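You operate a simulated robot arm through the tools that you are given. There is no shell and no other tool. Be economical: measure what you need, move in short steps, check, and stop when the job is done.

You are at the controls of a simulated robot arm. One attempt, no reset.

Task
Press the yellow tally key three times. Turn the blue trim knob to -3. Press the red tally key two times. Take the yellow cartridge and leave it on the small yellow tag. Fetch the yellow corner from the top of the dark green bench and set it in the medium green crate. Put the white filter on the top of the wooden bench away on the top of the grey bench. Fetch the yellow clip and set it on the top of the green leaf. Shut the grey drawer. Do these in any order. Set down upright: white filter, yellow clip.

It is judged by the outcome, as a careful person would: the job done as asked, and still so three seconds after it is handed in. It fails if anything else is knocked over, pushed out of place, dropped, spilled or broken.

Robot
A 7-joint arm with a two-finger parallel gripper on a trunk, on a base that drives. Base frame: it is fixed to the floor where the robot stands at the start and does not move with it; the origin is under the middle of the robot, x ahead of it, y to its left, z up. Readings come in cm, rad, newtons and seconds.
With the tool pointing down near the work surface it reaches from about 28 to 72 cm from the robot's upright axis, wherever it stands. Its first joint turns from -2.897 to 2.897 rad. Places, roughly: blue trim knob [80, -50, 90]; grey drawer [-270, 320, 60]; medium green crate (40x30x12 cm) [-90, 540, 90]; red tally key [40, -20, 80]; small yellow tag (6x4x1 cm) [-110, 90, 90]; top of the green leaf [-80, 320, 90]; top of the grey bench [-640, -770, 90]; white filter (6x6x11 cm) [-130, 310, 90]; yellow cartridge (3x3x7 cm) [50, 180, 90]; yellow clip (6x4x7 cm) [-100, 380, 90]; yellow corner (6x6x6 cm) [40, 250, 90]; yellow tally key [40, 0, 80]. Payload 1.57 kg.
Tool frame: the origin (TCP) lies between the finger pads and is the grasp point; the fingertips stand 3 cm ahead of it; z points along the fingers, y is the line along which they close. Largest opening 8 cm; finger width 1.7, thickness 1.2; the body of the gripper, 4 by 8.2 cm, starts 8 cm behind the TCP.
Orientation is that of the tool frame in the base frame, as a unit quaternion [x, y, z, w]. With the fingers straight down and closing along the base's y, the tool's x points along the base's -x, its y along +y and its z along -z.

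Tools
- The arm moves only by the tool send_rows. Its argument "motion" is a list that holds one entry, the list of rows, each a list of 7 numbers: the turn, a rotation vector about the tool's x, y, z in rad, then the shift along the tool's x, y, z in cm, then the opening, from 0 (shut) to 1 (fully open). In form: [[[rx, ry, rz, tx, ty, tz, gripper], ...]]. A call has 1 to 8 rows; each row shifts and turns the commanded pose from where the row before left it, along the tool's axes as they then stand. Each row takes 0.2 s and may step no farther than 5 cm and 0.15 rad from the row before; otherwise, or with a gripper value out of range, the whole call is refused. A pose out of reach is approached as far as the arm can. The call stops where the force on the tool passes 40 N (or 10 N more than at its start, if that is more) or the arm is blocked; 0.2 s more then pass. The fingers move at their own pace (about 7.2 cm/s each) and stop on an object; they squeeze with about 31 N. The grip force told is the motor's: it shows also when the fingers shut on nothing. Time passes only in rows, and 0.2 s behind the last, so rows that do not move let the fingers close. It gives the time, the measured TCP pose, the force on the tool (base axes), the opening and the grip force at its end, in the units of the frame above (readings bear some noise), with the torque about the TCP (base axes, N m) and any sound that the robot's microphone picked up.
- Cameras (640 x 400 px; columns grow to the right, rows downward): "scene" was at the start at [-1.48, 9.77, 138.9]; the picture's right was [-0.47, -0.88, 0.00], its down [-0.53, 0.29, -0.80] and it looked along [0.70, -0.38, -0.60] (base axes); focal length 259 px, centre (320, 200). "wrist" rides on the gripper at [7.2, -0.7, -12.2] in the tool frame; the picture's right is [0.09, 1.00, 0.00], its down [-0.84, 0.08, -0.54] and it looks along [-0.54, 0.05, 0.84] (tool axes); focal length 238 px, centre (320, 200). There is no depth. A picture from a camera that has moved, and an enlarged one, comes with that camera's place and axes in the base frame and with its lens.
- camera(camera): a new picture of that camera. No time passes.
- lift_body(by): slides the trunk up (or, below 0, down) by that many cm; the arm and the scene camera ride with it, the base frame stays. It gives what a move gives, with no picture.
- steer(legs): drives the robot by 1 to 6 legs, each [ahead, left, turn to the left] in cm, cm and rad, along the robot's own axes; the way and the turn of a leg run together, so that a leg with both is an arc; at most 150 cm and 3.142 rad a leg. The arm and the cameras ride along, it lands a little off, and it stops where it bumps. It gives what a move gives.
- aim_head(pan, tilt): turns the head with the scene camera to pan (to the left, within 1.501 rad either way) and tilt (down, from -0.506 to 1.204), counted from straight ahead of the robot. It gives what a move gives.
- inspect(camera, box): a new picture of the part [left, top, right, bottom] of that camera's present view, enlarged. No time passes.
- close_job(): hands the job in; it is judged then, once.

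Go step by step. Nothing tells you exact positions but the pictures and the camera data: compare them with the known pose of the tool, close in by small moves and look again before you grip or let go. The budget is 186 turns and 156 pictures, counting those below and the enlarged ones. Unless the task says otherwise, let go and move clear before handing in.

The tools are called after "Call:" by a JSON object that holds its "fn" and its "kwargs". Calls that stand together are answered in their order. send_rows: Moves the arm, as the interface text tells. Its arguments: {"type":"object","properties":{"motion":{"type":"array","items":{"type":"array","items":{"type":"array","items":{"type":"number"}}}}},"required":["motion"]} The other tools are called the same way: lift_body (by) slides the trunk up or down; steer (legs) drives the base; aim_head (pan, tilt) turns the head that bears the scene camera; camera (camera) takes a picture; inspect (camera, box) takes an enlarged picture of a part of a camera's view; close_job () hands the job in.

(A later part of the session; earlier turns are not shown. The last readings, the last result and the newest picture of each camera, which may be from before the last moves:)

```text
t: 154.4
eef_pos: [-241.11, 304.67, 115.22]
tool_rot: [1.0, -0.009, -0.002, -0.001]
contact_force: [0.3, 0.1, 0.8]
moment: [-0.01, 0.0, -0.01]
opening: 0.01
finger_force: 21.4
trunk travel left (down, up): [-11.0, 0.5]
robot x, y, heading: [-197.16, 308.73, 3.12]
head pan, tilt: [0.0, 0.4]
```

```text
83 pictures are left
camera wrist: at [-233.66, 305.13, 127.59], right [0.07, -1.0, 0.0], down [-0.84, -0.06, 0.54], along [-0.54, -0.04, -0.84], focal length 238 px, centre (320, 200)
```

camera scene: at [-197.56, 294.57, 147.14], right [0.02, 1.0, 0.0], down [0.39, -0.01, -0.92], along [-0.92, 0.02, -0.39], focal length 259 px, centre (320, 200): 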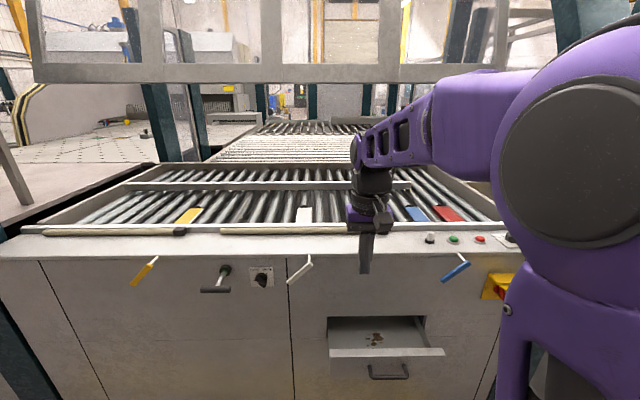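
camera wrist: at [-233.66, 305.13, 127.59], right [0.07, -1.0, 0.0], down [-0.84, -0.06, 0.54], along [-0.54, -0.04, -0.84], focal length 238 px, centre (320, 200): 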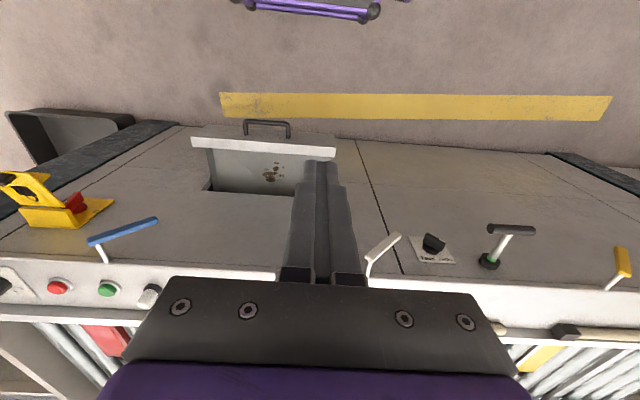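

The drawer's panel top edge is at about x -257.4, z 66, y 299–338, with the handle at its middle. I'll lower the trunk, tilt the closed fingers forward, and go down in front of the panel at y≈306.

Call:
{"fn": "lift_body", "kwargs": {"by": -11}}

Call:
{"fn": "send_rows", "kwargs": {"motion": [[[0, -0.15, 0, 0, 0, 0, 0], [0, -0.15, 0, 0, 0, 0, 0], [0, -0.15, 0, 0, 0, 0, 0], [0, -0.15, 0, 0, 0, 0, 0], [0, 0, 0, 1.55, -0.15, 4.32, 0], [0, 0, 0, 1.55, -0.15, 4.32, 0], [0, 0, 0, 1.55, -0.15, 4.32, 0], [0, 0, 0, 1.55, -0.15, 4.32, 0]]]}}

Call:
{"fn": "send_rows", "kwargs": {"motion": [[[0, 0, 0, 1.55, -0.15, 4.32, 0], [0, 0, 0, 1.55, -0.15, 4.32, 0], [0, 0, 0, 1.55, -0.15, 4.32, 0], [0, 0, 0, 1.55, -0.15, 4.32, 0]]]}}

Call:
{"fn": "camera", "kwargs": {"camera": "wrist"}}

Call:
{"fn": "camera", "kwargs": {"camera": "scene"}}

```text
t: 155.8
eef_pos: [-240.99, 304.9, 104.27]
tool_rot: [1.0, -0.008, -0.002, -0.001]
contact_force: [0.9, -1.0, 0.6]
moment: [0.02, -0.02, -0.01]
opening: 0.0
finger_force: 20.3
trunk travel left (down, up): [0.0, 11.5]
robot x, y, heading: [-196.88, 308.27, 3.12]
head pan, tilt: [0.0, 0.4]
```

```text
t: 157.6
eef_pos: [-245.57, 305.62, 86.35]
tool_rot: [0.955, -0.009, -0.297, -0.003]
contact_force: [0.1, 0.0, 0.1]
moment: [-0.06, 0.01, 0.04]
opening: 0.01
finger_force: 21.3
trunk travel left (down, up): [0.0, 11.5]
robot x, y, heading: [-196.65, 308.72, 3.122]
head pan, tilt: [0.0, 0.4]
```

```text
t: 158.6
eef_pos: [-250.38, 306.44, 68.78]
tool_rot: [0.955, -0.008, -0.298, -0.004]
contact_force: [0.2, -0.1, -0.9]
moment: [-0.03, 0.01, 0.02]
opening: 0.01
finger_force: 21.0
trunk travel left (down, up): [0.0, 11.5]
robot x, y, heading: [-197.17, 308.69, 3.118]
head pan, tilt: [0.0, 0.4]
```

```text
82 pictures are left
camera wrist: at [-237.47, 306.69, 74.89], right [0.06, -1.0, -0.05], down [-0.38, -0.07, 0.92], along [-0.92, -0.03, -0.38], focal length 238 px, centre (320, 200)
```

wrist: 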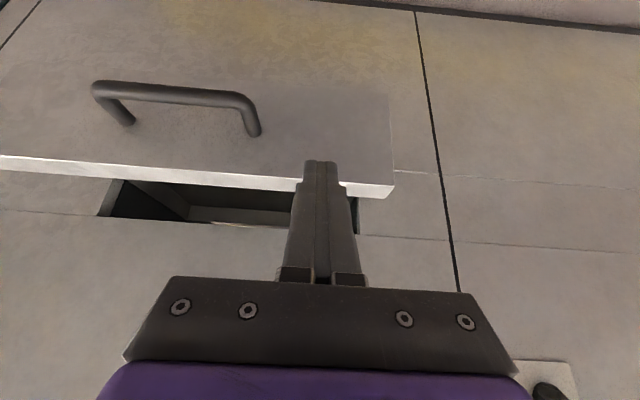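

```text
81 pictures are left
camera scene: at [-197.52, 294.58, 136.15], right [0.02, 1.0, 0.0], down [0.39, -0.01, -0.92], along [-0.92, 0.02, -0.39], focal length 259 px, centre (320, 200)
```

scene: 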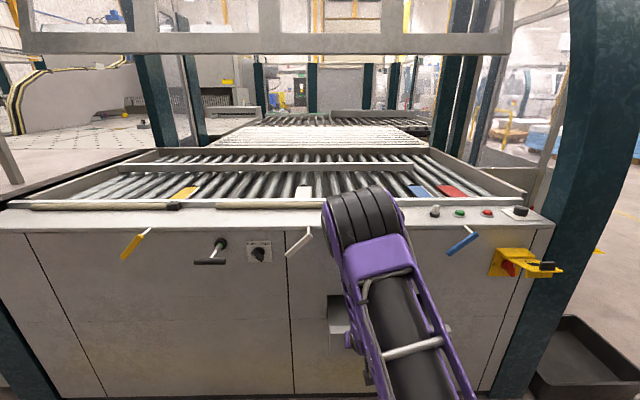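

Call:
{"fn": "send_rows", "kwargs": {"motion": [[[0, 0, 0, 2.54, 0, 3.7, 0], [0, 0, 0, -1.65, 0, 1.13, 0], [0, 0, 0, -1.65, 0, 1.13, 0], [0, 0, 0, -1.65, 0, 1.13, 0], [0, 0, 0, -1.65, 0, 1.13, 0], [0, 0, 0, -1.65, 0, 1.13, 0]]]}}

Call:
{"fn": "camera", "kwargs": {"camera": "wrist"}}

```text
t: 160.0
eef_pos: [-260.54, 306.45, 64.3]
tool_rot: [0.955, -0.008, -0.297, -0.004]
contact_force: [-0.3, 0.3, 0.0]
moment: [0.03, 0.04, 0.01]
opening: 0.01
finger_force: 21.6
trunk travel left (down, up): [0.0, 11.5]
robot x, y, heading: [-196.86, 308.74, 3.122]
head pan, tilt: [0.0, 0.4]
```

```text
80 pictures are left
camera wrist: at [-247.62, 306.74, 70.34], right [0.06, -1.0, -0.05], down [-0.38, -0.07, 0.92], along [-0.92, -0.03, -0.38], focal length 238 px, centre (320, 200)
```

wrist: 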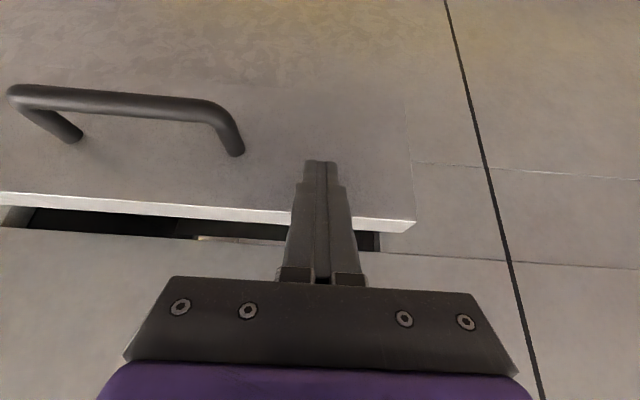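

Call:
{"fn": "send_rows", "kwargs": {"motion": [[[0, 0, 0, -1.65, 0, 1.13, 0], [0, 0, 0, -1.65, 0, 1.13, 0], [0, 0, 0, -1.24, 0, 0.85, 0]]]}}

Call:
{"fn": "camera", "kwargs": {"camera": "wrist"}}

```text
t: 160.8
eef_pos: [-265.83, 306.62, 64.17]
tool_rot: [0.955, -0.009, -0.297, -0.004]
contact_force: [-0.7, 0.2, -0.4]
moment: [0.01, 0.03, 0.0]
opening: 0.0
finger_force: 21.0
trunk travel left (down, up): [0.0, 11.5]
robot x, y, heading: [-196.85, 308.7, 3.119]
head pan, tilt: [0.0, 0.4]
```

```text
79 pictures are left
camera wrist: at [-252.96, 306.86, 70.37], right [0.06, -1.0, -0.05], down [-0.38, -0.07, 0.92], along [-0.92, -0.03, -0.39], focal length 238 px, centre (320, 200)
```

wrist: 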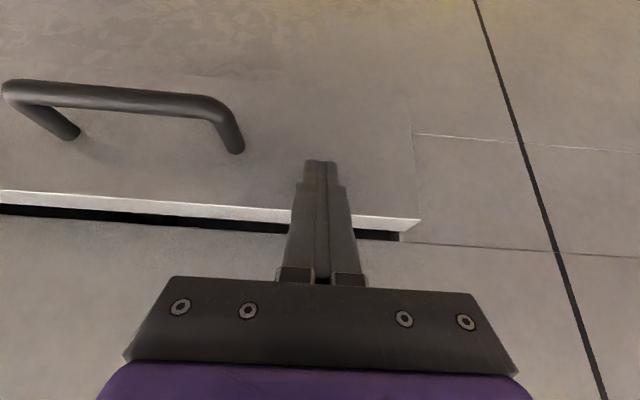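

The drawer is sliding in. Pushing on until it seats.

Call:
{"fn": "send_rows", "kwargs": {"motion": [[[0, 0, 0, -0.83, 0, 0.57, 0], [0, 0, 0, -0.83, 0, 0.57, 0], [0, 0, 0, -0.83, 0, 0.57, 0], [0, 0, 0, -0.83, 0, 0.57, 0], [0, 0, 0, -0.83, 0, 0.57, 0], [0, 0, 0, -0.83, 0, 0.57, 0]]]}}

Call:
{"fn": "camera", "kwargs": {"camera": "wrist"}}

```text
t: 162.3
eef_pos: [-271.19, 306.49, 63.81]
tool_rot: [0.957, -0.009, -0.288, -0.005]
contact_force: [2.1, -0.1, -0.7]
moment: [-0.04, 0.21, 0.01]
opening: 0.0
finger_force: 21.1
trunk travel left (down, up): [0.0, 11.5]
robot x, y, heading: [-196.87, 308.65, 3.124]
head pan, tilt: [0.0, 0.4]
stopped in row 6: the force on the tool passed its limit at 54 N (the readings are from after the stop); the commanded pose is now the measured one
```

```text
78 pictures are left
camera wrist: at [-258.38, 306.93, 70.22], right [0.06, -1.0, -0.05], down [-0.4, -0.07, 0.91], along [-0.91, -0.03, -0.4], focal length 238 px, centre (320, 200)
```

wrist: 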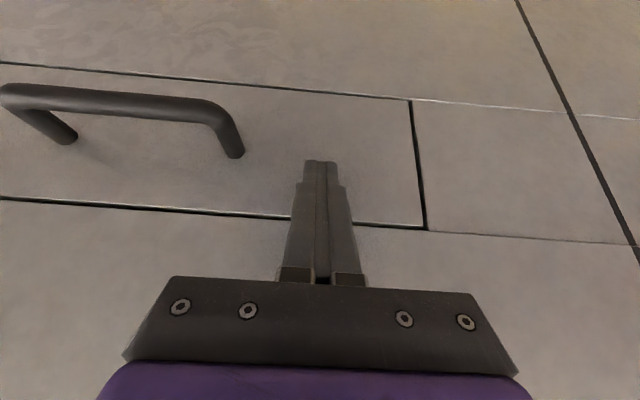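

The drawer is flush. Retreat, raise and level the tool, then turn to the wooden bench.

Call:
{"fn": "send_rows", "kwargs": {"motion": [[[0, 0, 0, 3.3, 0, -2.26, 0], [0, 0, 0, 3.3, 0, -2.26, 0], [0, 0, 0, 3.3, 0, -2.26, 0], [0, 0, 0, 3.3, 0, -2.26, 0], [0, 0, 0, 3.3, 0, -2.26, 0], [0, 0, 0, -1.55, 0, -4.32, 0], [0, 0, 0, -1.55, 0, -4.32, 0], [0, 0, 0, -1.55, 0, -4.32, 0]]]}}

Call:
{"fn": "send_rows", "kwargs": {"motion": [[[0, 0, 0, -1.55, 0, -4.32, 0], [0, 0, 0, -1.55, 0, -4.32, 0], [0, 0, 0, -1.55, 0, -4.32, 0], [0, 0, 0, -1.55, 0, -4.32, 0], [0, 0.15, 0, 0, 0, 0, 0], [0, 0.15, 0, 0, 0, 0, 0], [0, 0.15, 0, 0, 0, 0, 0], [0, 0.13, 0, 0, 0, 0, 0]]]}}

Call:
{"fn": "lift_body", "kwargs": {"by": 11}}

Call:
{"fn": "steer", "kwargs": {"legs": [[0, 0, -1.571], [0, 0, -1.55]]}}

Call:
{"fn": "camera", "kwargs": {"camera": "scene"}}

```text
t: 164.1
eef_pos: [-248.04, 306.16, 77.39]
tool_rot: [0.958, -0.008, -0.288, -0.004]
contact_force: [-0.5, 0.8, -0.5]
moment: [-0.02, -0.03, -0.05]
opening: 0.01
finger_force: 21.4
trunk travel left (down, up): [0.0, 11.5]
robot x, y, heading: [-196.54, 308.68, 3.119]
head pan, tilt: [0.0, 0.4]
```

```text
t: 165.9
eef_pos: [-243.67, 306.02, 95.26]
tool_rot: [1.0, -0.01, -0.002, -0.002]
contact_force: [-0.3, 0.5, 0.1]
moment: [-0.03, -0.01, 0.06]
opening: 0.0
finger_force: 21.4
trunk travel left (down, up): [0.0, 11.5]
robot x, y, heading: [-196.64, 308.52, 3.121]
head pan, tilt: [0.0, 0.4]
```

```text
t: 167.3
eef_pos: [-243.64, 305.89, 106.3]
tool_rot: [1.0, -0.01, -0.002, -0.002]
contact_force: [-0.1, -0.6, 0.1]
moment: [0.02, 0.03, -0.03]
opening: 0.01
finger_force: 21.7
trunk travel left (down, up): [-11.0, 0.5]
robot x, y, heading: [-196.92, 308.92, 3.118]
head pan, tilt: [0.0, 0.4]
```

```text
t: 175.5
eef_pos: [-150.12, 312.88, 106.34]
tool_rot: [-0.007, 1.0, -0.001, 0.003]
contact_force: [-0.4, -0.6, 0.5]
moment: [-0.02, 0.06, 0.02]
opening: 0.03
finger_force: 21.5
trunk travel left (down, up): [-11.0, 0.5]
robot x, y, heading: [-196.83, 308.82, 0.012]
head pan, tilt: [0.0, 0.4]
```

```text
77 pictures are left
camera scene: at [-196.81, 322.57, 147.14], right [0.01, -1.0, 0.0], down [-0.39, 0.0, -0.92], along [0.92, 0.01, -0.39], focal length 259 px, centre (320, 200)
```

scene: 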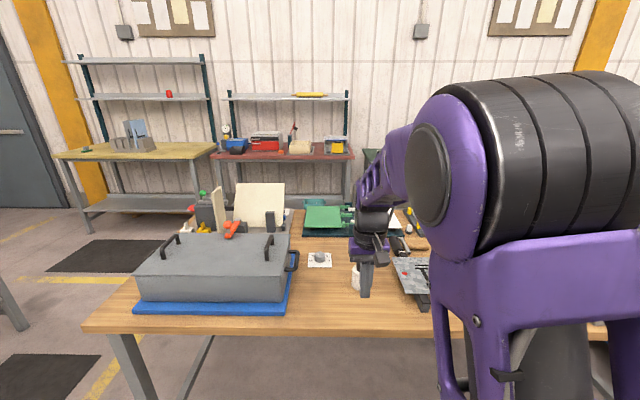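

Call:
{"fn": "inspect", "kwargs": {"camera": "scene", "box": [280, 180, 440, 310]}}

Call:
{"fn": "inspect", "kwargs": {"camera": "scene", "box": [140, 170, 310, 320]}}

Call:
{"fn": "camera", "kwargs": {"camera": "wrist"}}

```text
3.08 times, centred on (360, 245) of scene
camera zoom: at [-196.81, 322.57, 147.14], right [0.01, -1.0, 0.0], down [-0.39, 0.0, -0.92], along [0.92, 0.01, -0.39], focal length 797 px, centre (197, 62)
```

zoom: 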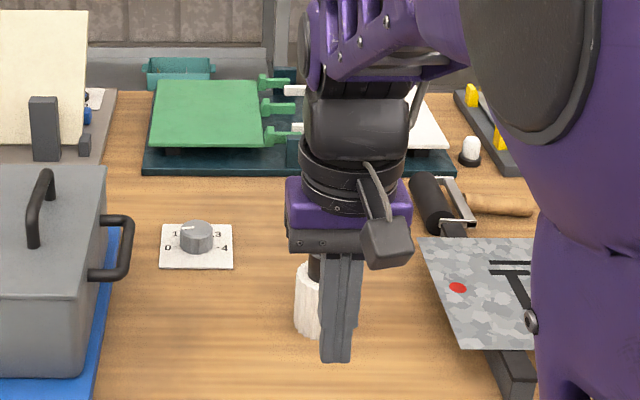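

```text
2.67 times, centred on (225, 245) of scene
camera zoom: at [-196.81, 322.57, 147.14], right [0.01, -1.0, 0.0], down [-0.39, 0.0, -0.92], along [0.92, 0.01, -0.39], focal length 690 px, centre (573, 80)
```

zoom: 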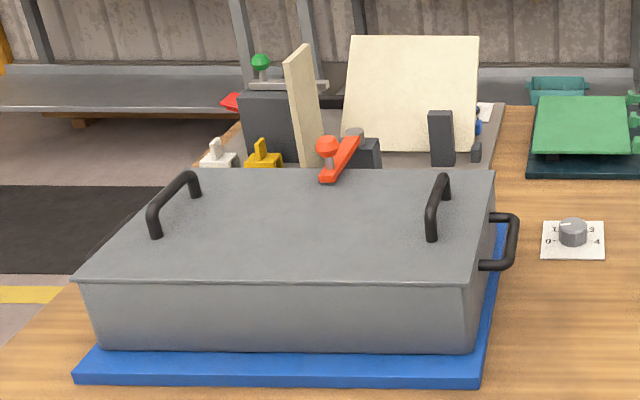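

```text
74 pictures are left
camera wrist: at [-157.21, 312.01, 118.65], right [-0.11, 0.99, 0.0], down [0.83, 0.09, 0.55], along [0.54, 0.05, -0.84], focal length 238 px, centre (320, 200)
```

wrist: 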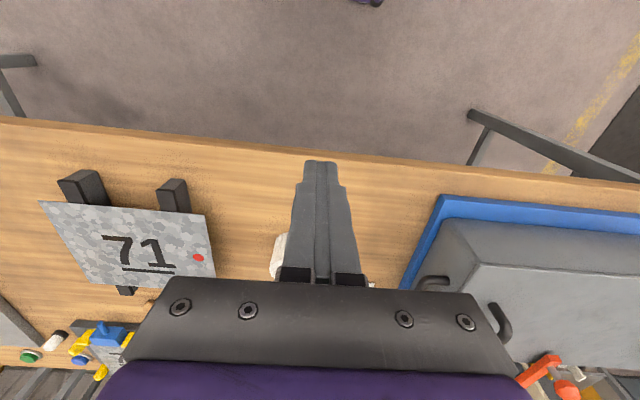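

The clip is behind the grey box near the bench's far end, and the filter is right here by the gripper. I'll fetch the clip first from the far end of the bench, so I drive around.

Call:
{"fn": "send_rows", "kwargs": {"motion": [[[0, 0, 0, 2, 0, -4, 0.8], [0, 0, 0, 2, 0, -4, 0.8]]]}}

Call:
{"fn": "steer", "kwargs": {"legs": [[0, 131, 0], [95, 0, 0], [0, 0, -1.571]]}}

Call:
{"fn": "camera", "kwargs": {"camera": "scene"}}

Call:
{"fn": "camera", "kwargs": {"camera": "wrist"}}

```text
t: 176.1
eef_pos: [-154.2, 312.87, 114.11]
tool_rot: [-0.005, 1.0, -0.001, 0.003]
contact_force: [0.3, 0.1, 0.1]
moment: [0.02, 0.0, -0.05]
opening: 6.4
finger_force: 0.0
trunk travel left (down, up): [-11.0, 0.5]
robot x, y, heading: [-196.86, 308.67, 0.012]
head pan, tilt: [0.0, 0.4]
```

```text
t: 196.9
eef_pos: [-100.48, 395.36, 114.29]
tool_rot: [0.691, 0.722, -0.004, 0.001]
contact_force: [1.0, 0.8, -0.2]
moment: [-0.01, -0.02, 0.01]
opening: 6.42
finger_force: 0.0
trunk travel left (down, up): [-11.0, 0.5]
robot x, y, heading: [-106.48, 437.47, -1.531]
head pan, tilt: [0.0, 0.4]
```

```text
73 pictures are left
camera scene: at [-92.13, 438.09, 147.14], right [-1.0, -0.04, 0.0], down [-0.02, 0.39, -0.92], along [0.04, -0.92, -0.39], focal length 259 px, centre (320, 200)
```

scene: 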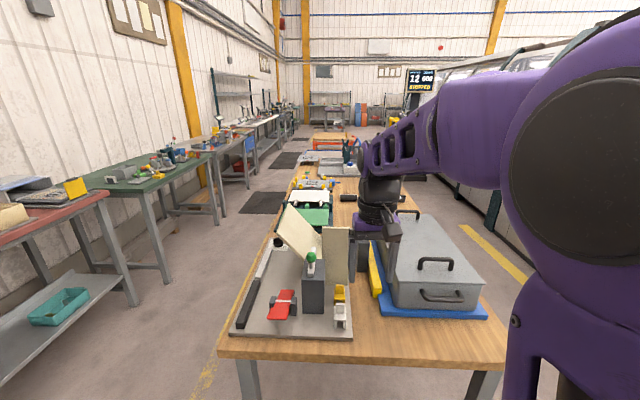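

```text
72 pictures are left
camera wrist: at [-101.28, 402.49, 126.53], right [0.99, 0.14, 0.0], down [0.12, -0.83, 0.55], along [0.07, -0.54, -0.84], focal length 238 px, centre (320, 200)
```

wrist: 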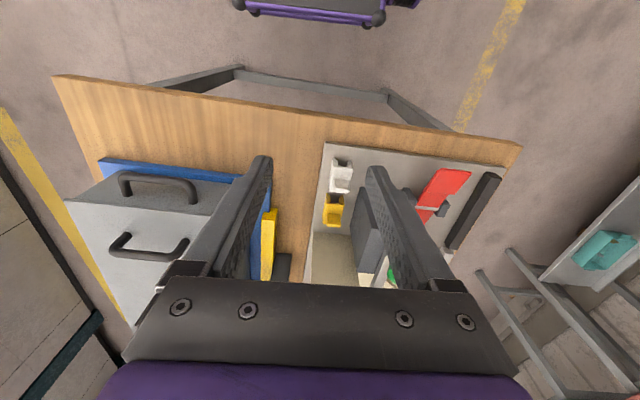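

Call:
{"fn": "inspect", "kwargs": {"camera": "scene", "box": [270, 200, 400, 345]}}

Call:
{"fn": "inspect", "kwargs": {"camera": "wrist", "box": [280, 130, 440, 290]}}

```text
2.76 times, centred on (335, 272) of scene
camera zoom: at [-92.13, 438.09, 147.14], right [-1.0, -0.04, 0.0], down [-0.02, 0.39, -0.92], along [0.04, -0.92, -0.39], focal length 714 px, centre (279, 0)
```

zoom: 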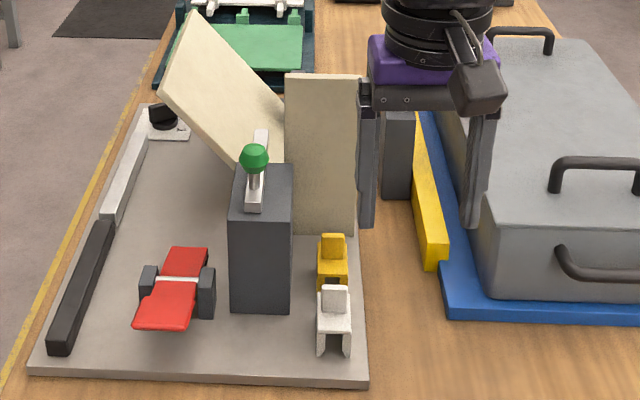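

```text
2.50 times, centred on (360, 210) of wrist
camera zoom: at [-101.28, 402.49, 126.53], right [0.99, 0.14, 0.0], down [0.12, -0.83, 0.55], along [0.07, -0.54, -0.84], focal length 596 px, centre (220, 175)
```

zoom: 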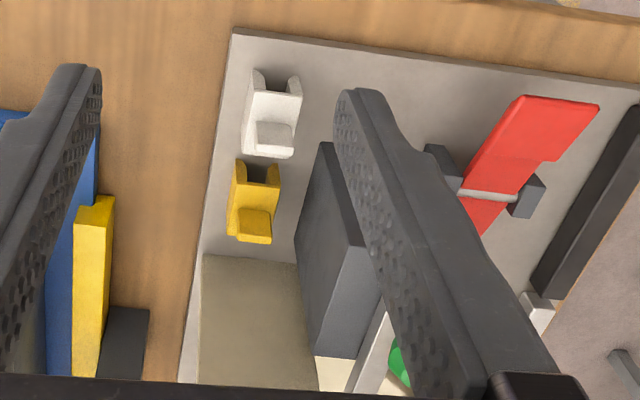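

The yellow clip's tab is at about (-95.6, 379.3), top z≈95.6, between a white clip, a cream tile and a grey block. I'll move above it with a narrow opening and look.

Call:
{"fn": "send_rows", "kwargs": {"motion": [[[0, 0, 0.044, 0, 0, 0, 0.5], [0, 0, 0, -4.0, 1.2, 1.0, 0.5], [0, 0, 0, -4.0, 1.2, 1.0, 0.5], [0, 0, 0, -4.0, 1.2, 1.5, 0.5], [0, 0, 0, -3.0, 1.2, 1.5, 0.5]]]}}

Call:
{"fn": "inspect", "kwargs": {"camera": "wrist", "box": [220, 60, 420, 200]}}

Call:
{"fn": "inspect", "kwargs": {"camera": "scene", "box": [290, 190, 400, 345]}}

```text
t: 198.1
eef_pos: [-95.56, 380.28, 109.24]
tool_rot: [0.707, 0.707, -0.003, 0.002]
contact_force: [0.3, -0.4, 1.3]
moment: [-0.02, -0.01, 0.03]
opening: 4.01
finger_force: 0.1
trunk travel left (down, up): [-11.0, 0.5]
robot x, y, heading: [-105.65, 437.67, -1.531]
head pan, tilt: [0.0, 0.4]
```

```text
2.86 times, centred on (320, 130) of wrist
camera zoom: at [-96.1, 387.51, 121.56], right [1.0, 0.09, 0.0], down [0.08, -0.83, 0.55], along [0.05, -0.55, -0.84], focal length 681 px, centre (320, 400)
```

zoom: 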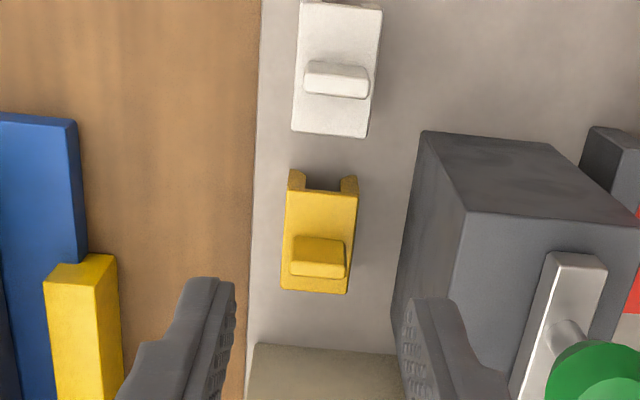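

```text
2.58 times, centred on (345, 268) of scene
camera zoom: at [-92.14, 438.09, 147.14], right [-1.0, -0.04, 0.0], down [-0.02, 0.39, -0.92], along [0.04, -0.92, -0.39], focal length 668 px, centre (256, 26)
```

zoom: 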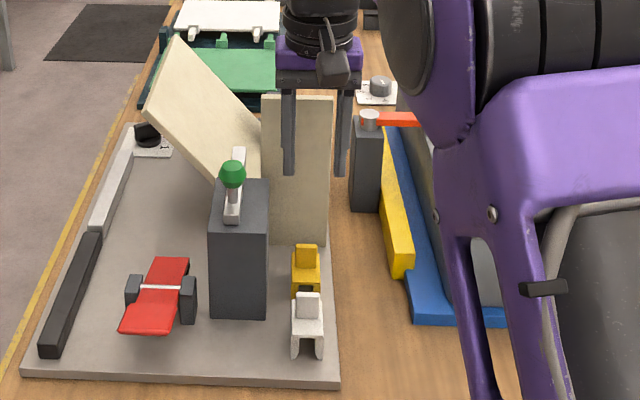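

Call:
{"fn": "send_rows", "kwargs": {"motion": [[[0, 0, 0, -4.0, 0.4, 0, 0.55], [0, 0, 0, 0, 0, 4, 0.55], [0, 0, 0, 0, 0, 4, 0.55], [0, 0, 0, 0, 0, 2, 0.55]]]}}

Call:
{"fn": "inspect", "kwargs": {"camera": "wrist", "box": [220, 80, 420, 220]}}

Call:
{"fn": "inspect", "kwargs": {"camera": "scene", "box": [310, 220, 400, 345]}}

```text
t: 199.1
eef_pos: [-95.17, 376.28, 99.26]
tool_rot: [0.707, 0.708, -0.004, 0.001]
contact_force: [0.7, 0.4, -0.4]
moment: [-0.01, 0.02, 0.03]
opening: 4.42
finger_force: 0.0
trunk travel left (down, up): [-11.0, 0.5]
robot x, y, heading: [-106.13, 438.14, -1.527]
head pan, tilt: [0.0, 0.4]
```

```text
2.86 times, centred on (320, 150) of wrist
camera zoom: at [-95.72, 383.36, 111.59], right [1.0, 0.09, 0.0], down [0.08, -0.83, 0.55], along [0.05, -0.55, -0.84], focal length 681 px, centre (320, 343)
```

zoom: 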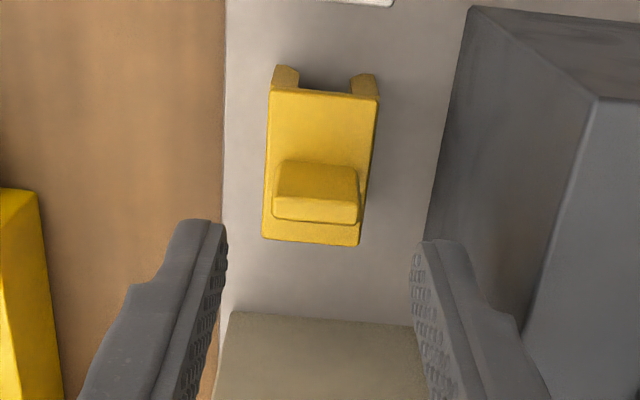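

```text
3.20 times, centred on (355, 282) of scene
camera zoom: at [-92.13, 438.09, 147.14], right [-1.0, -0.04, 0.0], down [-0.02, 0.39, -0.92], along [0.04, -0.92, -0.39], focal length 829 px, centre (208, -64)
```

zoom: 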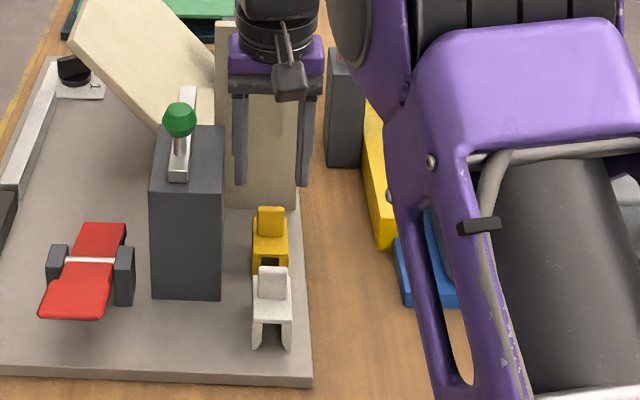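

The tab's top is at z≈93 at (-95.15, 375.7); the block beside tops out at 99.3 and clears the hand. I'll descend to grip the tab.

Call:
{"fn": "send_rows", "kwargs": {"motion": [[[0, 0, 0, -0.5, 0, 3, 0.55], [0, 0, 0, 0, 0, 2.9, 0.55], [0, 0, 0, 0, 0, 0, 0.55]]]}}

Call:
{"fn": "inspect", "kwargs": {"camera": "wrist", "box": [220, 80, 420, 220]}}

Call:
{"fn": "inspect", "kwargs": {"camera": "scene", "box": [310, 220, 400, 345]}}

```text
t: 199.9
eef_pos: [-95.11, 375.73, 93.28]
tool_rot: [0.707, 0.707, -0.003, 0.0]
contact_force: [-0.3, 0.8, -0.4]
moment: [-0.01, -0.03, 0.01]
opening: 4.4
finger_force: 0.1
trunk travel left (down, up): [-11.0, 0.5]
robot x, y, heading: [-105.97, 437.89, -1.534]
head pan, tilt: [0.0, 0.4]
```

```text
2.86 times, centred on (320, 150) of wrist
camera zoom: at [-95.66, 382.8, 105.6], right [1.0, 0.09, 0.0], down [0.08, -0.83, 0.55], along [0.05, -0.54, -0.84], focal length 681 px, centre (320, 343)
```

zoom: 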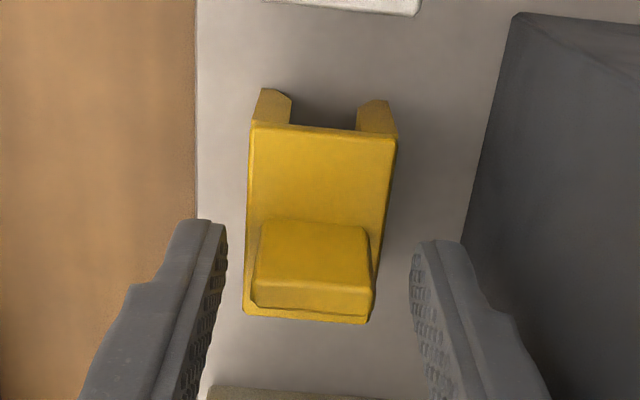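

```text
3.20 times, centred on (355, 282) of scene
camera zoom: at [-92.13, 438.08, 147.14], right [-1.0, -0.04, 0.0], down [-0.02, 0.39, -0.92], along [0.04, -0.92, -0.39], focal length 829 px, centre (208, -64)
```

zoom: 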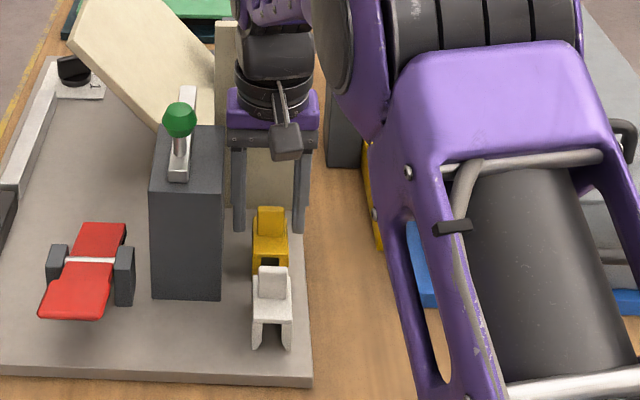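

Call:
{"fn": "send_rows", "kwargs": {"motion": [[[0, 0, 0, 0, 0, 0, 0], [0, 0, 0, 0, 0, 0, 0], [0, 0, 0, 0, 0, 0, 0]]]}}

Call:
{"fn": "inspect", "kwargs": {"camera": "wrist", "box": [220, 80, 420, 220]}}

```text
t: 200.7
eef_pos: [-95.17, 375.57, 93.31]
tool_rot: [0.706, 0.708, -0.004, 0.002]
contact_force: [-0.2, 0.2, 0.3]
moment: [0.03, -0.01, 0.02]
opening: 2.47
finger_force: 31.2
trunk travel left (down, up): [-11.0, 0.5]
robot x, y, heading: [-106.43, 438.18, -1.528]
head pan, tilt: [0.0, 0.4]
```

```text
2.86 times, centred on (320, 150) of wrist
camera zoom: at [-95.66, 382.8, 105.64], right [1.0, 0.09, 0.0], down [0.08, -0.83, 0.55], along [0.05, -0.55, -0.84], focal length 681 px, centre (320, 343)
```

zoom: 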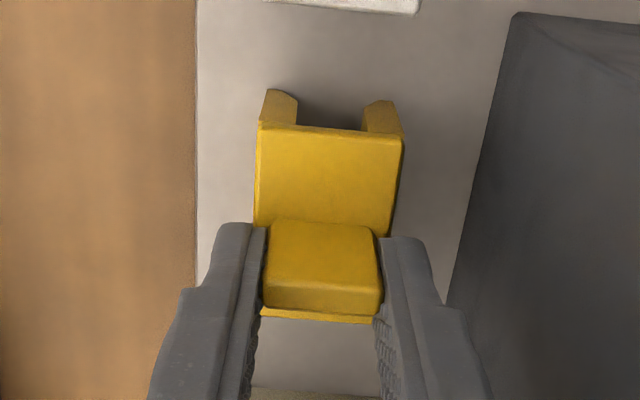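

Gripped on the tab. Lifting straight up.

Call:
{"fn": "send_rows", "kwargs": {"motion": [[[0, 0, 0, 0, 0, -1.5, 0], [0, 0, 0, 0, 0, -4, 0], [0, 0, 0, 0, 0, -4, 0], [0, 0, 0, 0, 0, -4, 0], [0, 0, 0, 0, 0, -4, 0], [0, 0, 0, 0, 0, -4, 0], [0, 0, 0, 4.5, 0, 0, 0], [0, 0, 0, 4.5, 0, 0, 0]]]}}

Call:
{"fn": "camera", "kwargs": {"camera": "wrist"}}

Call:
{"fn": "inspect", "kwargs": {"camera": "scene", "box": [200, 120, 400, 260]}}

```text
t: 202.5
eef_pos: [-95.43, 385.07, 114.58]
tool_rot: [0.706, 0.708, -0.003, 0.001]
contact_force: [0.8, -0.5, 0.4]
moment: [0.05, -0.01, -0.02]
opening: 2.49
finger_force: 30.7
trunk travel left (down, up): [-11.0, 0.5]
robot x, y, heading: [-105.59, 437.88, -1.529]
head pan, tilt: [0.0, 0.4]
```

```text
62 pictures are left
camera wrist: at [-96.04, 392.23, 126.91], right [1.0, 0.09, 0.0], down [0.08, -0.83, 0.55], along [0.05, -0.55, -0.84], focal length 238 px, centre (320, 200)
```

wrist: 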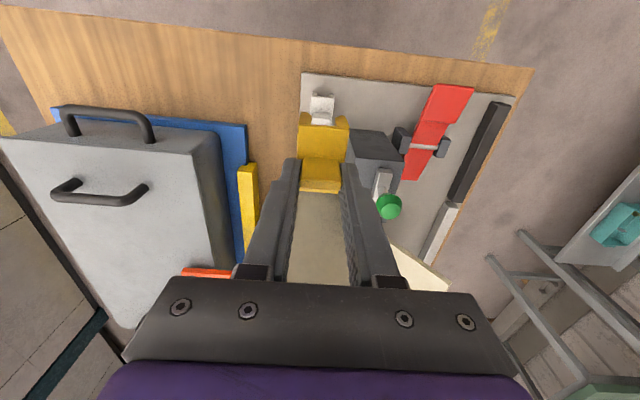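

```text
2.86 times, centred on (300, 190) of scene
camera zoom: at [-92.14, 438.1, 147.14], right [-1.0, -0.04, 0.0], down [-0.02, 0.39, -0.92], along [0.04, -0.92, -0.39], focal length 740 px, centre (377, 229)
```

zoom: 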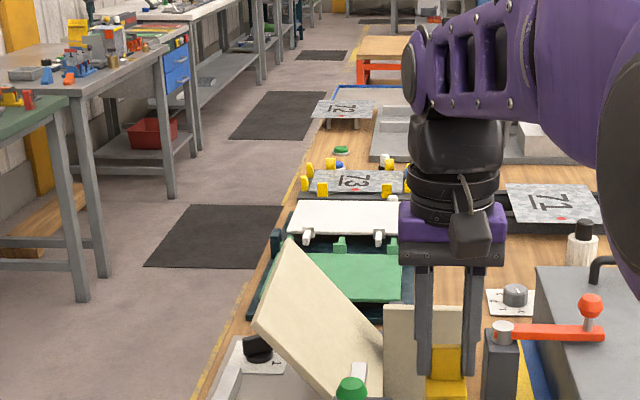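

I hold the clip. Next I drive around into the aisle and face the green leaf (about (-81, 322)) from the right side.

Call:
{"fn": "send_rows", "kwargs": {"motion": [[[0, 0, 0, 4, 0, -0.5, 0], [0, 0, 0, 4, 0, -0.5, 0]]]}}

Call:
{"fn": "steer", "kwargs": {"legs": [[0, 92, -0.04], [115, 0, 0], [0, 0, -1.571]]}}

Call:
{"fn": "camera", "kwargs": {"camera": "scene"}}

Call:
{"fn": "camera", "kwargs": {"camera": "wrist"}}

```text
t: 203.1
eef_pos: [-95.35, 393.23, 115.58]
tool_rot: [0.706, 0.708, -0.003, 0.001]
contact_force: [0.2, -0.1, -1.3]
moment: [0.0, 0.03, 0.0]
opening: 2.47
finger_force: 30.7
trunk travel left (down, up): [-11.0, 0.5]
robot x, y, heading: [-106.2, 438.18, -1.531]
head pan, tilt: [0.0, 0.4]
```

```text
t: 221.9
eef_pos: [-60.21, 317.21, 115.48]
tool_rot: [0.999, -0.048, -0.004, -0.002]
contact_force: [-0.3, -1.0, -0.9]
moment: [0.0, -0.01, -0.01]
opening: 2.46
finger_force: 31.1
trunk travel left (down, up): [-11.0, 0.5]
robot x, y, heading: [-14.46, 323.25, 3.086]
head pan, tilt: [0.0, 0.4]
```

```text
60 pictures are left
camera scene: at [-15.81, 309.35, 147.14], right [0.05, 1.0, 0.0], down [0.39, -0.02, -0.92], along [-0.92, 0.05, -0.39], focal length 259 px, centre (320, 200)
```

scene: 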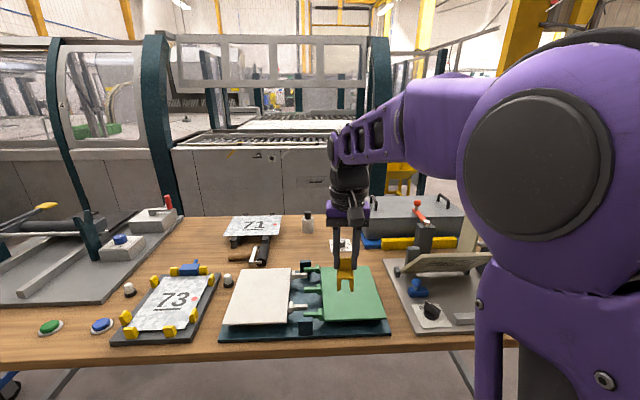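

```text
59 pictures are left
camera wrist: at [-52.82, 317.01, 127.91], right [0.0, -1.0, 0.0], down [-0.84, 0.0, 0.55], along [-0.55, 0.01, -0.84], focal length 238 px, centre (320, 200)
```

wrist: 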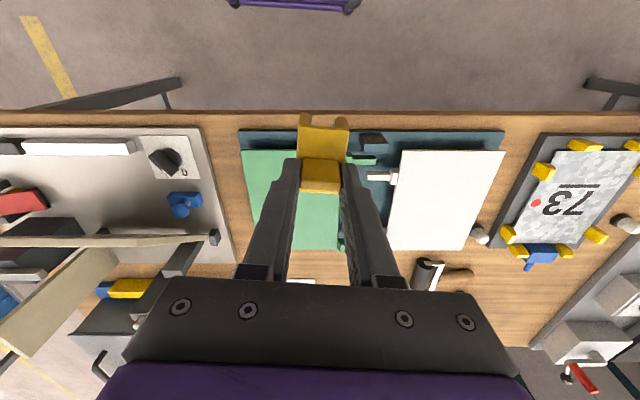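

The leaf's centre is about (-78.3, 322.1), surface z≈89. I'll carry the clip over it and lower part way.

Call:
{"fn": "send_rows", "kwargs": {"motion": [[[0, 0, 0, -4.75, -0.77, 0, 0], [0, 0, 0, -4.75, -0.77, 0, 0], [0, 0, 0, -4.75, -0.77, 0, 0], [0, 0, 0, -4.75, -0.77, 0, 0], [0, 0, 0, 0, 0, 4, 0], [0, 0, 0, 0, 0, 4, 0], [0, 0, 0, 0, 0, 4, 0], [0, 0, 0, 0, 0, 2.5, 0]]]}}

Call:
{"fn": "inspect", "kwargs": {"camera": "scene", "box": [290, 200, 420, 340]}}

Call:
{"fn": "camera", "kwargs": {"camera": "wrist"}}

```text
t: 223.7
eef_pos: [-78.97, 322.06, 101.3]
tool_rot: [0.999, -0.048, -0.004, -0.002]
contact_force: [0.6, -0.5, 0.2]
moment: [0.03, 0.05, 0.0]
opening: 2.46
finger_force: 31.1
trunk travel left (down, up): [-11.0, 0.5]
robot x, y, heading: [-14.69, 323.49, 3.092]
head pan, tilt: [0.0, 0.4]
```

```text
2.86 times, centred on (355, 270) of scene
camera zoom: at [-15.81, 309.35, 147.14], right [0.05, 1.0, 0.0], down [0.39, -0.02, -0.92], along [-0.92, 0.05, -0.39], focal length 740 px, centre (220, 0)
```

zoom: 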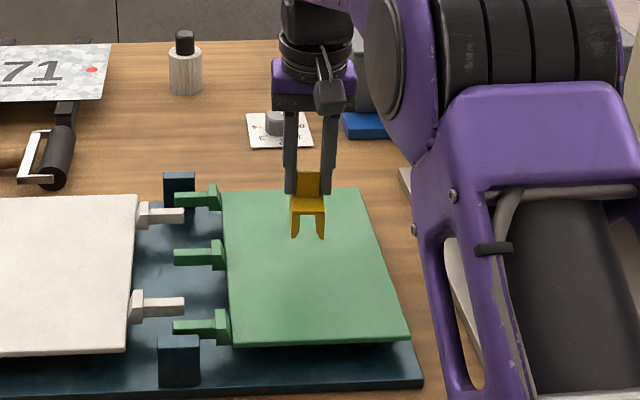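

```text
57 pictures are left
camera wrist: at [-71.61, 321.92, 113.57], right [0.0, -1.0, 0.0], down [-0.84, 0.0, 0.55], along [-0.55, 0.01, -0.84], focal length 238 px, centre (320, 200)
```

wrist: 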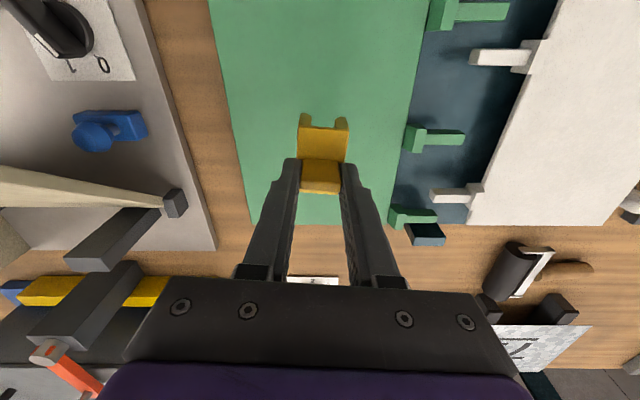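

Call:
{"fn": "send_rows", "kwargs": {"motion": [[[0, 0, 0, 0, 0, 1.5, 0], [0, 0, 0, 0, 0, 1.0, 0], [0, 0, 0, 0, 0, 0.3, 0], [0, 0, 0, 0, 0, 0, 0]]]}}

Call:
{"fn": "inspect", "kwargs": {"camera": "scene", "box": [320, 240, 400, 320]}}

```text
t: 224.7
eef_pos: [-78.85, 322.23, 98.37]
tool_rot: [0.999, -0.048, -0.003, -0.002]
contact_force: [0.2, 0.0, 0.1]
moment: [0.01, -0.04, -0.01]
opening: 2.5
finger_force: 31.3
trunk travel left (down, up): [-11.0, 0.5]
robot x, y, heading: [-14.98, 323.72, 3.085]
head pan, tilt: [0.0, 0.4]
```

```text
5.00 times, centred on (360, 280) of scene
camera zoom: at [-15.81, 309.35, 147.14], right [0.05, 1.0, 0.0], down [0.39, -0.02, -0.92], along [-0.92, 0.05, -0.39], focal length 1295 px, centre (120, -200)
```

zoom: 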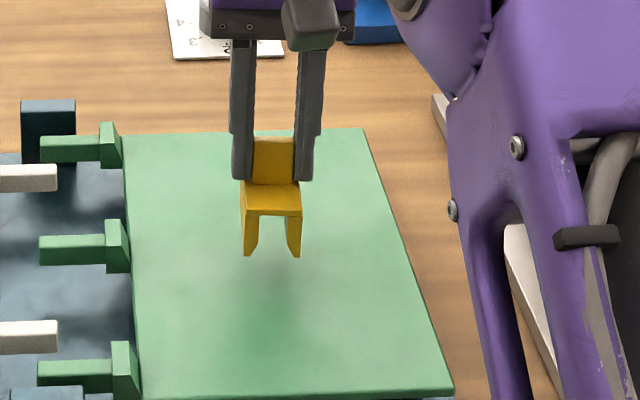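

Call:
{"fn": "send_rows", "kwargs": {"motion": [[[0, 0, 0, 0, 0, 0.4, 0], [0, 0, 0, 0, 0, 0.3, 0]]]}}

Call:
{"fn": "send_rows", "kwargs": {"motion": [[[0, 0, 0, 0, 0, 0.3, 0], [0, 0, 0, 0, 0, 0.3, 0]]]}}

Call:
{"fn": "inspect", "kwargs": {"camera": "scene", "box": [320, 240, 400, 320]}}

```text
t: 225.3
eef_pos: [-78.93, 322.13, 97.7]
tool_rot: [0.999, -0.048, -0.003, -0.002]
contact_force: [-0.2, -0.3, -0.3]
moment: [0.01, 0.0, -0.01]
opening: 2.47
finger_force: 30.8
trunk travel left (down, up): [-11.0, 0.5]
robot x, y, heading: [-14.5, 323.67, 3.087]
head pan, tilt: [0.0, 0.4]
```

```text
t: 225.9
eef_pos: [-79.1, 322.19, 97.08]
tool_rot: [0.999, -0.047, -0.003, -0.002]
contact_force: [0.0, -0.1, -0.2]
moment: [0.0, 0.01, 0.0]
opening: 2.46
finger_force: 31.2
trunk travel left (down, up): [-11.0, 0.5]
robot x, y, heading: [-14.65, 323.61, 3.094]
head pan, tilt: [0.0, 0.4]
```

```text
5.00 times, centred on (360, 280) of scene
camera zoom: at [-15.81, 309.35, 147.14], right [0.05, 1.0, 0.0], down [0.39, -0.02, -0.92], along [-0.92, 0.05, -0.39], focal length 1295 px, centre (120, -200)
```

zoom: 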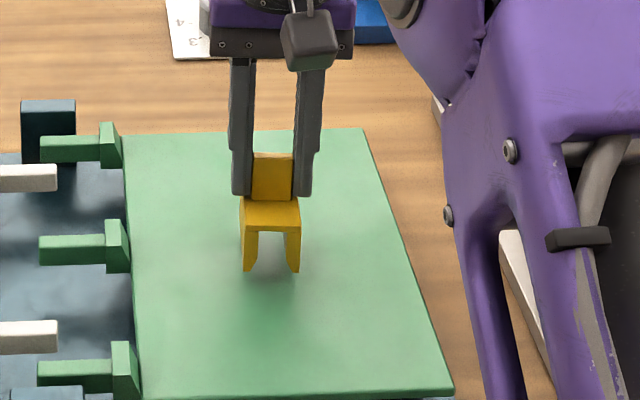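

Call:
{"fn": "send_rows", "kwargs": {"motion": [[[0, 0, 0, 0, 0, 0.3, 0], [0, 0, 0, 0, 0, 0.3, 0], [0, 0, 0, 0, 0, 0.2, 0]]]}}

Call:
{"fn": "send_rows", "kwargs": {"motion": [[[0, 0, 0, 0, 0, 0.2, 0], [0, 0, 0, 0, 0, 0.2, 0]]]}}

Call:
{"fn": "inspect", "kwargs": {"camera": "scene", "box": [320, 240, 400, 320]}}

```text
t: 226.7
eef_pos: [-78.98, 322.23, 96.37]
tool_rot: [0.999, -0.049, -0.003, -0.002]
contact_force: [-0.7, -0.3, -0.5]
moment: [0.01, 0.01, 0.03]
opening: 2.45
finger_force: 30.9
trunk travel left (down, up): [-11.0, 0.5]
robot x, y, heading: [-14.4, 323.31, 3.083]
head pan, tilt: [0.0, 0.4]
```

```text
t: 227.3
eef_pos: [-79.06, 322.29, 96.3]
tool_rot: [0.999, -0.048, -0.006, -0.002]
contact_force: [1.4, -0.6, 18.1]
moment: [-0.14, -0.55, 0.03]
opening: 2.46
finger_force: 30.8
trunk travel left (down, up): [-11.0, 0.5]
robot x, y, heading: [-14.72, 323.46, 3.085]
head pan, tilt: [0.0, 0.4]
```

```text
5.00 times, centred on (360, 280) of scene
camera zoom: at [-15.65, 309.36, 147.18], right [0.05, 1.0, 0.0], down [0.39, -0.02, -0.92], along [-0.92, 0.05, -0.39], focal length 1295 px, centre (120, -200)
```

zoom: 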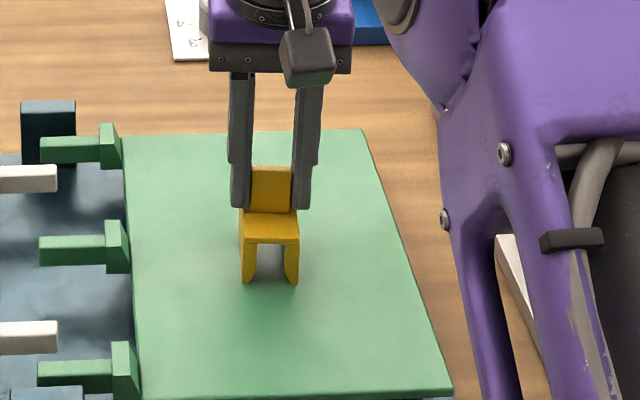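

Contact. Easing off, releasing and rising.

Call:
{"fn": "send_rows", "kwargs": {"motion": [[[0, 0, 0, 0, 0, -0.25, 0], [0, 0, 0, 0, 0, 0, 0.5], [0, 0, 0, 0, 0, 0, 0.5], [0, 0, 0, 0, 0, -2, 0.5], [0, 0, 0, 0, 0, -4, 0.5], [0, 0, 0, 0, 0, -5, 0.5], [0, 0, 0, 0, 0, -5, 0.5]]]}}

Call:
{"fn": "inspect", "kwargs": {"camera": "scene", "box": [320, 240, 400, 320]}}

Call:
{"fn": "inspect", "kwargs": {"camera": "wrist", "box": [220, 60, 420, 200]}}

```text
t: 228.9
eef_pos: [-78.83, 322.08, 112.18]
tool_rot: [0.999, -0.048, -0.003, -0.003]
contact_force: [0.4, 0.3, 0.3]
moment: [0.01, -0.04, -0.01]
opening: 4.0
finger_force: 0.0
trunk travel left (down, up): [-11.0, 0.5]
robot x, y, heading: [-14.77, 323.38, 3.084]
head pan, tilt: [0.0, 0.4]
```

```text
5.00 times, centred on (360, 280) of scene
camera zoom: at [-15.81, 309.35, 147.14], right [0.05, 1.0, 0.0], down [0.39, -0.02, -0.92], along [-0.92, 0.05, -0.39], focal length 1295 px, centre (120, -200)
```

zoom: 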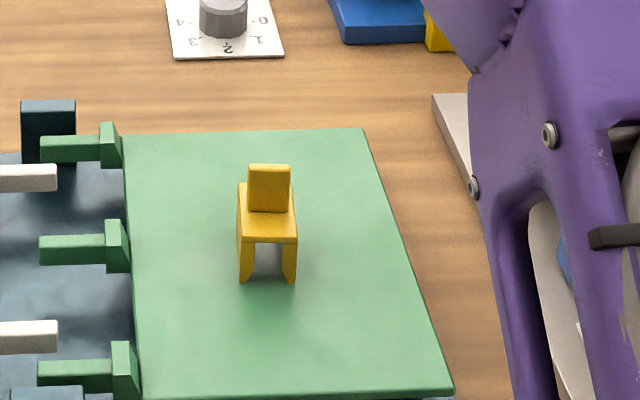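

```text
2.86 times, centred on (320, 130) of wrist
camera zoom: at [-71.51, 321.83, 124.65], right [0.0, -1.0, 0.0], down [-0.84, 0.0, 0.55], along [-0.55, 0.01, -0.84], focal length 681 px, centre (320, 400)
```

zoom: 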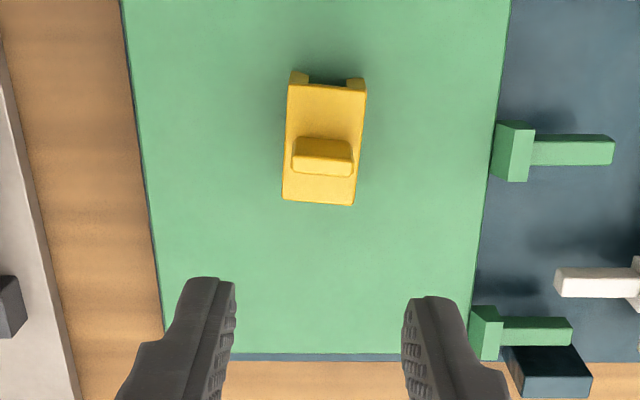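

The clip stands on the leaf. Next, the yellow corner near (37, 248) on the dark green bench.

Call:
{"fn": "send_rows", "kwargs": {"motion": [[[0, 0, 0, 4.8, 0, -0.5, 1], [0, 0, 0, 4.8, 0, -0.5, 1], [0, 0, 0, 4.8, 0, -0.5, 1], [0, 0, 0, 4.8, 0, -0.5, 1]]]}}

Call:
{"fn": "steer", "kwargs": {"legs": [[0, 75, 0.057], [0, 0, 1.571], [0, 0, 1.571]]}}

Call:
{"fn": "camera", "kwargs": {"camera": "wrist"}}

Call:
{"fn": "camera", "kwargs": {"camera": "scene"}}

```text
t: 229.9
eef_pos: [-59.87, 320.4, 114.0]
tool_rot: [0.999, -0.048, -0.003, -0.002]
contact_force: [-0.6, -0.8, -0.5]
moment: [-0.04, -0.02, -0.01]
opening: 8.02
finger_force: 0.0
trunk travel left (down, up): [-11.0, 0.5]
robot x, y, heading: [-14.68, 323.3, 3.09]
head pan, tilt: [0.0, 0.4]
```

```text
t: 245.2
eef_pos: [28.16, 252.69, 114.03]
tool_rot: [0.041, 0.999, -0.002, 0.003]
contact_force: [1.5, 0.3, -0.1]
moment: [-0.01, -0.01, 0.04]
opening: 7.99
finger_force: 0.0
trunk travel left (down, up): [-11.0, 0.5]
robot x, y, heading: [-17.15, 248.78, -0.038]
head pan, tilt: [0.0, 0.4]
```

```text
51 pictures are left
camera wrist: at [21.03, 252.47, 126.42], right [-0.01, 1.0, 0.0], down [0.84, 0.01, 0.55], along [0.55, 0.0, -0.84], focal length 238 px, centre (320, 200)
```

wrist: 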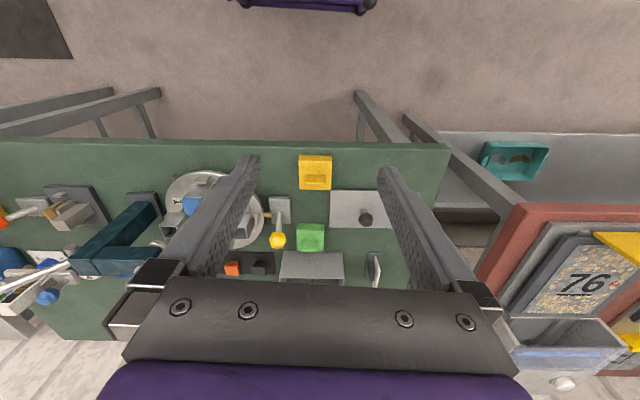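

```text
50 pictures are left
camera scene: at [-16.31, 262.84, 147.14], right [-0.04, -1.0, 0.0], down [-0.39, 0.02, -0.92], along [0.92, -0.04, -0.39], focal length 259 px, centre (320, 200)
```

scene: 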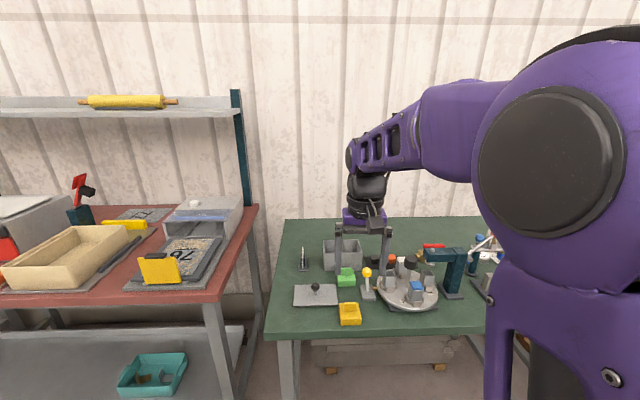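

Call:
{"fn": "inspect", "kwargs": {"camera": "wrist", "box": [270, 135, 360, 205]}}

Call:
{"fn": "inspect", "kwargs": {"camera": "scene", "box": [290, 260, 390, 340]}}

```text
5.71 times, centred on (315, 170) of wrist
camera zoom: at [21.03, 252.47, 126.42], right [-0.01, 1.0, 0.0], down [0.84, 0.01, 0.55], along [0.55, 0.0, -0.84], focal length 1362 px, centre (349, 371)
```

zoom: 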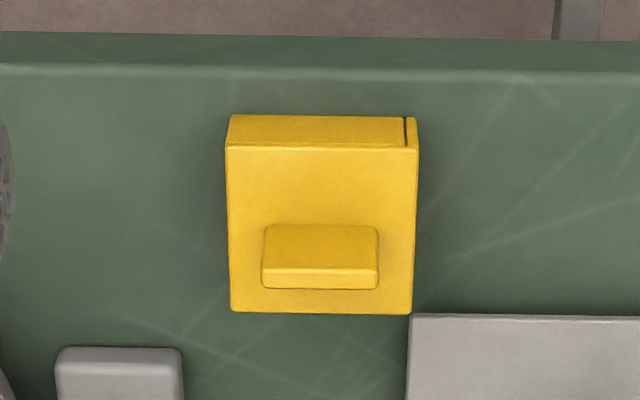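

```text
5.00 times, centred on (340, 300) of scene
camera zoom: at [-16.31, 262.84, 147.14], right [-0.04, -1.0, 0.0], down [-0.39, 0.02, -0.92], along [0.92, -0.04, -0.39], focal length 1295 px, centre (220, -300)
```

zoom: 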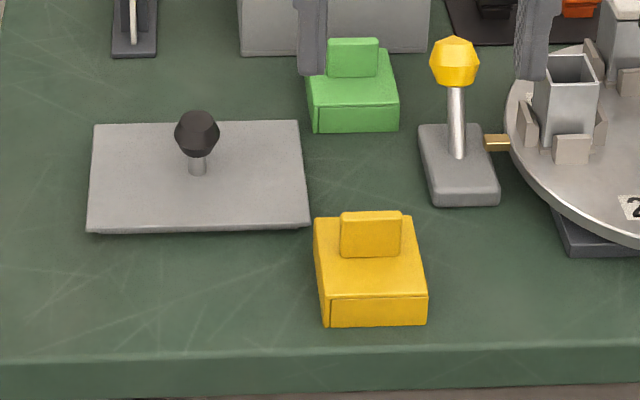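

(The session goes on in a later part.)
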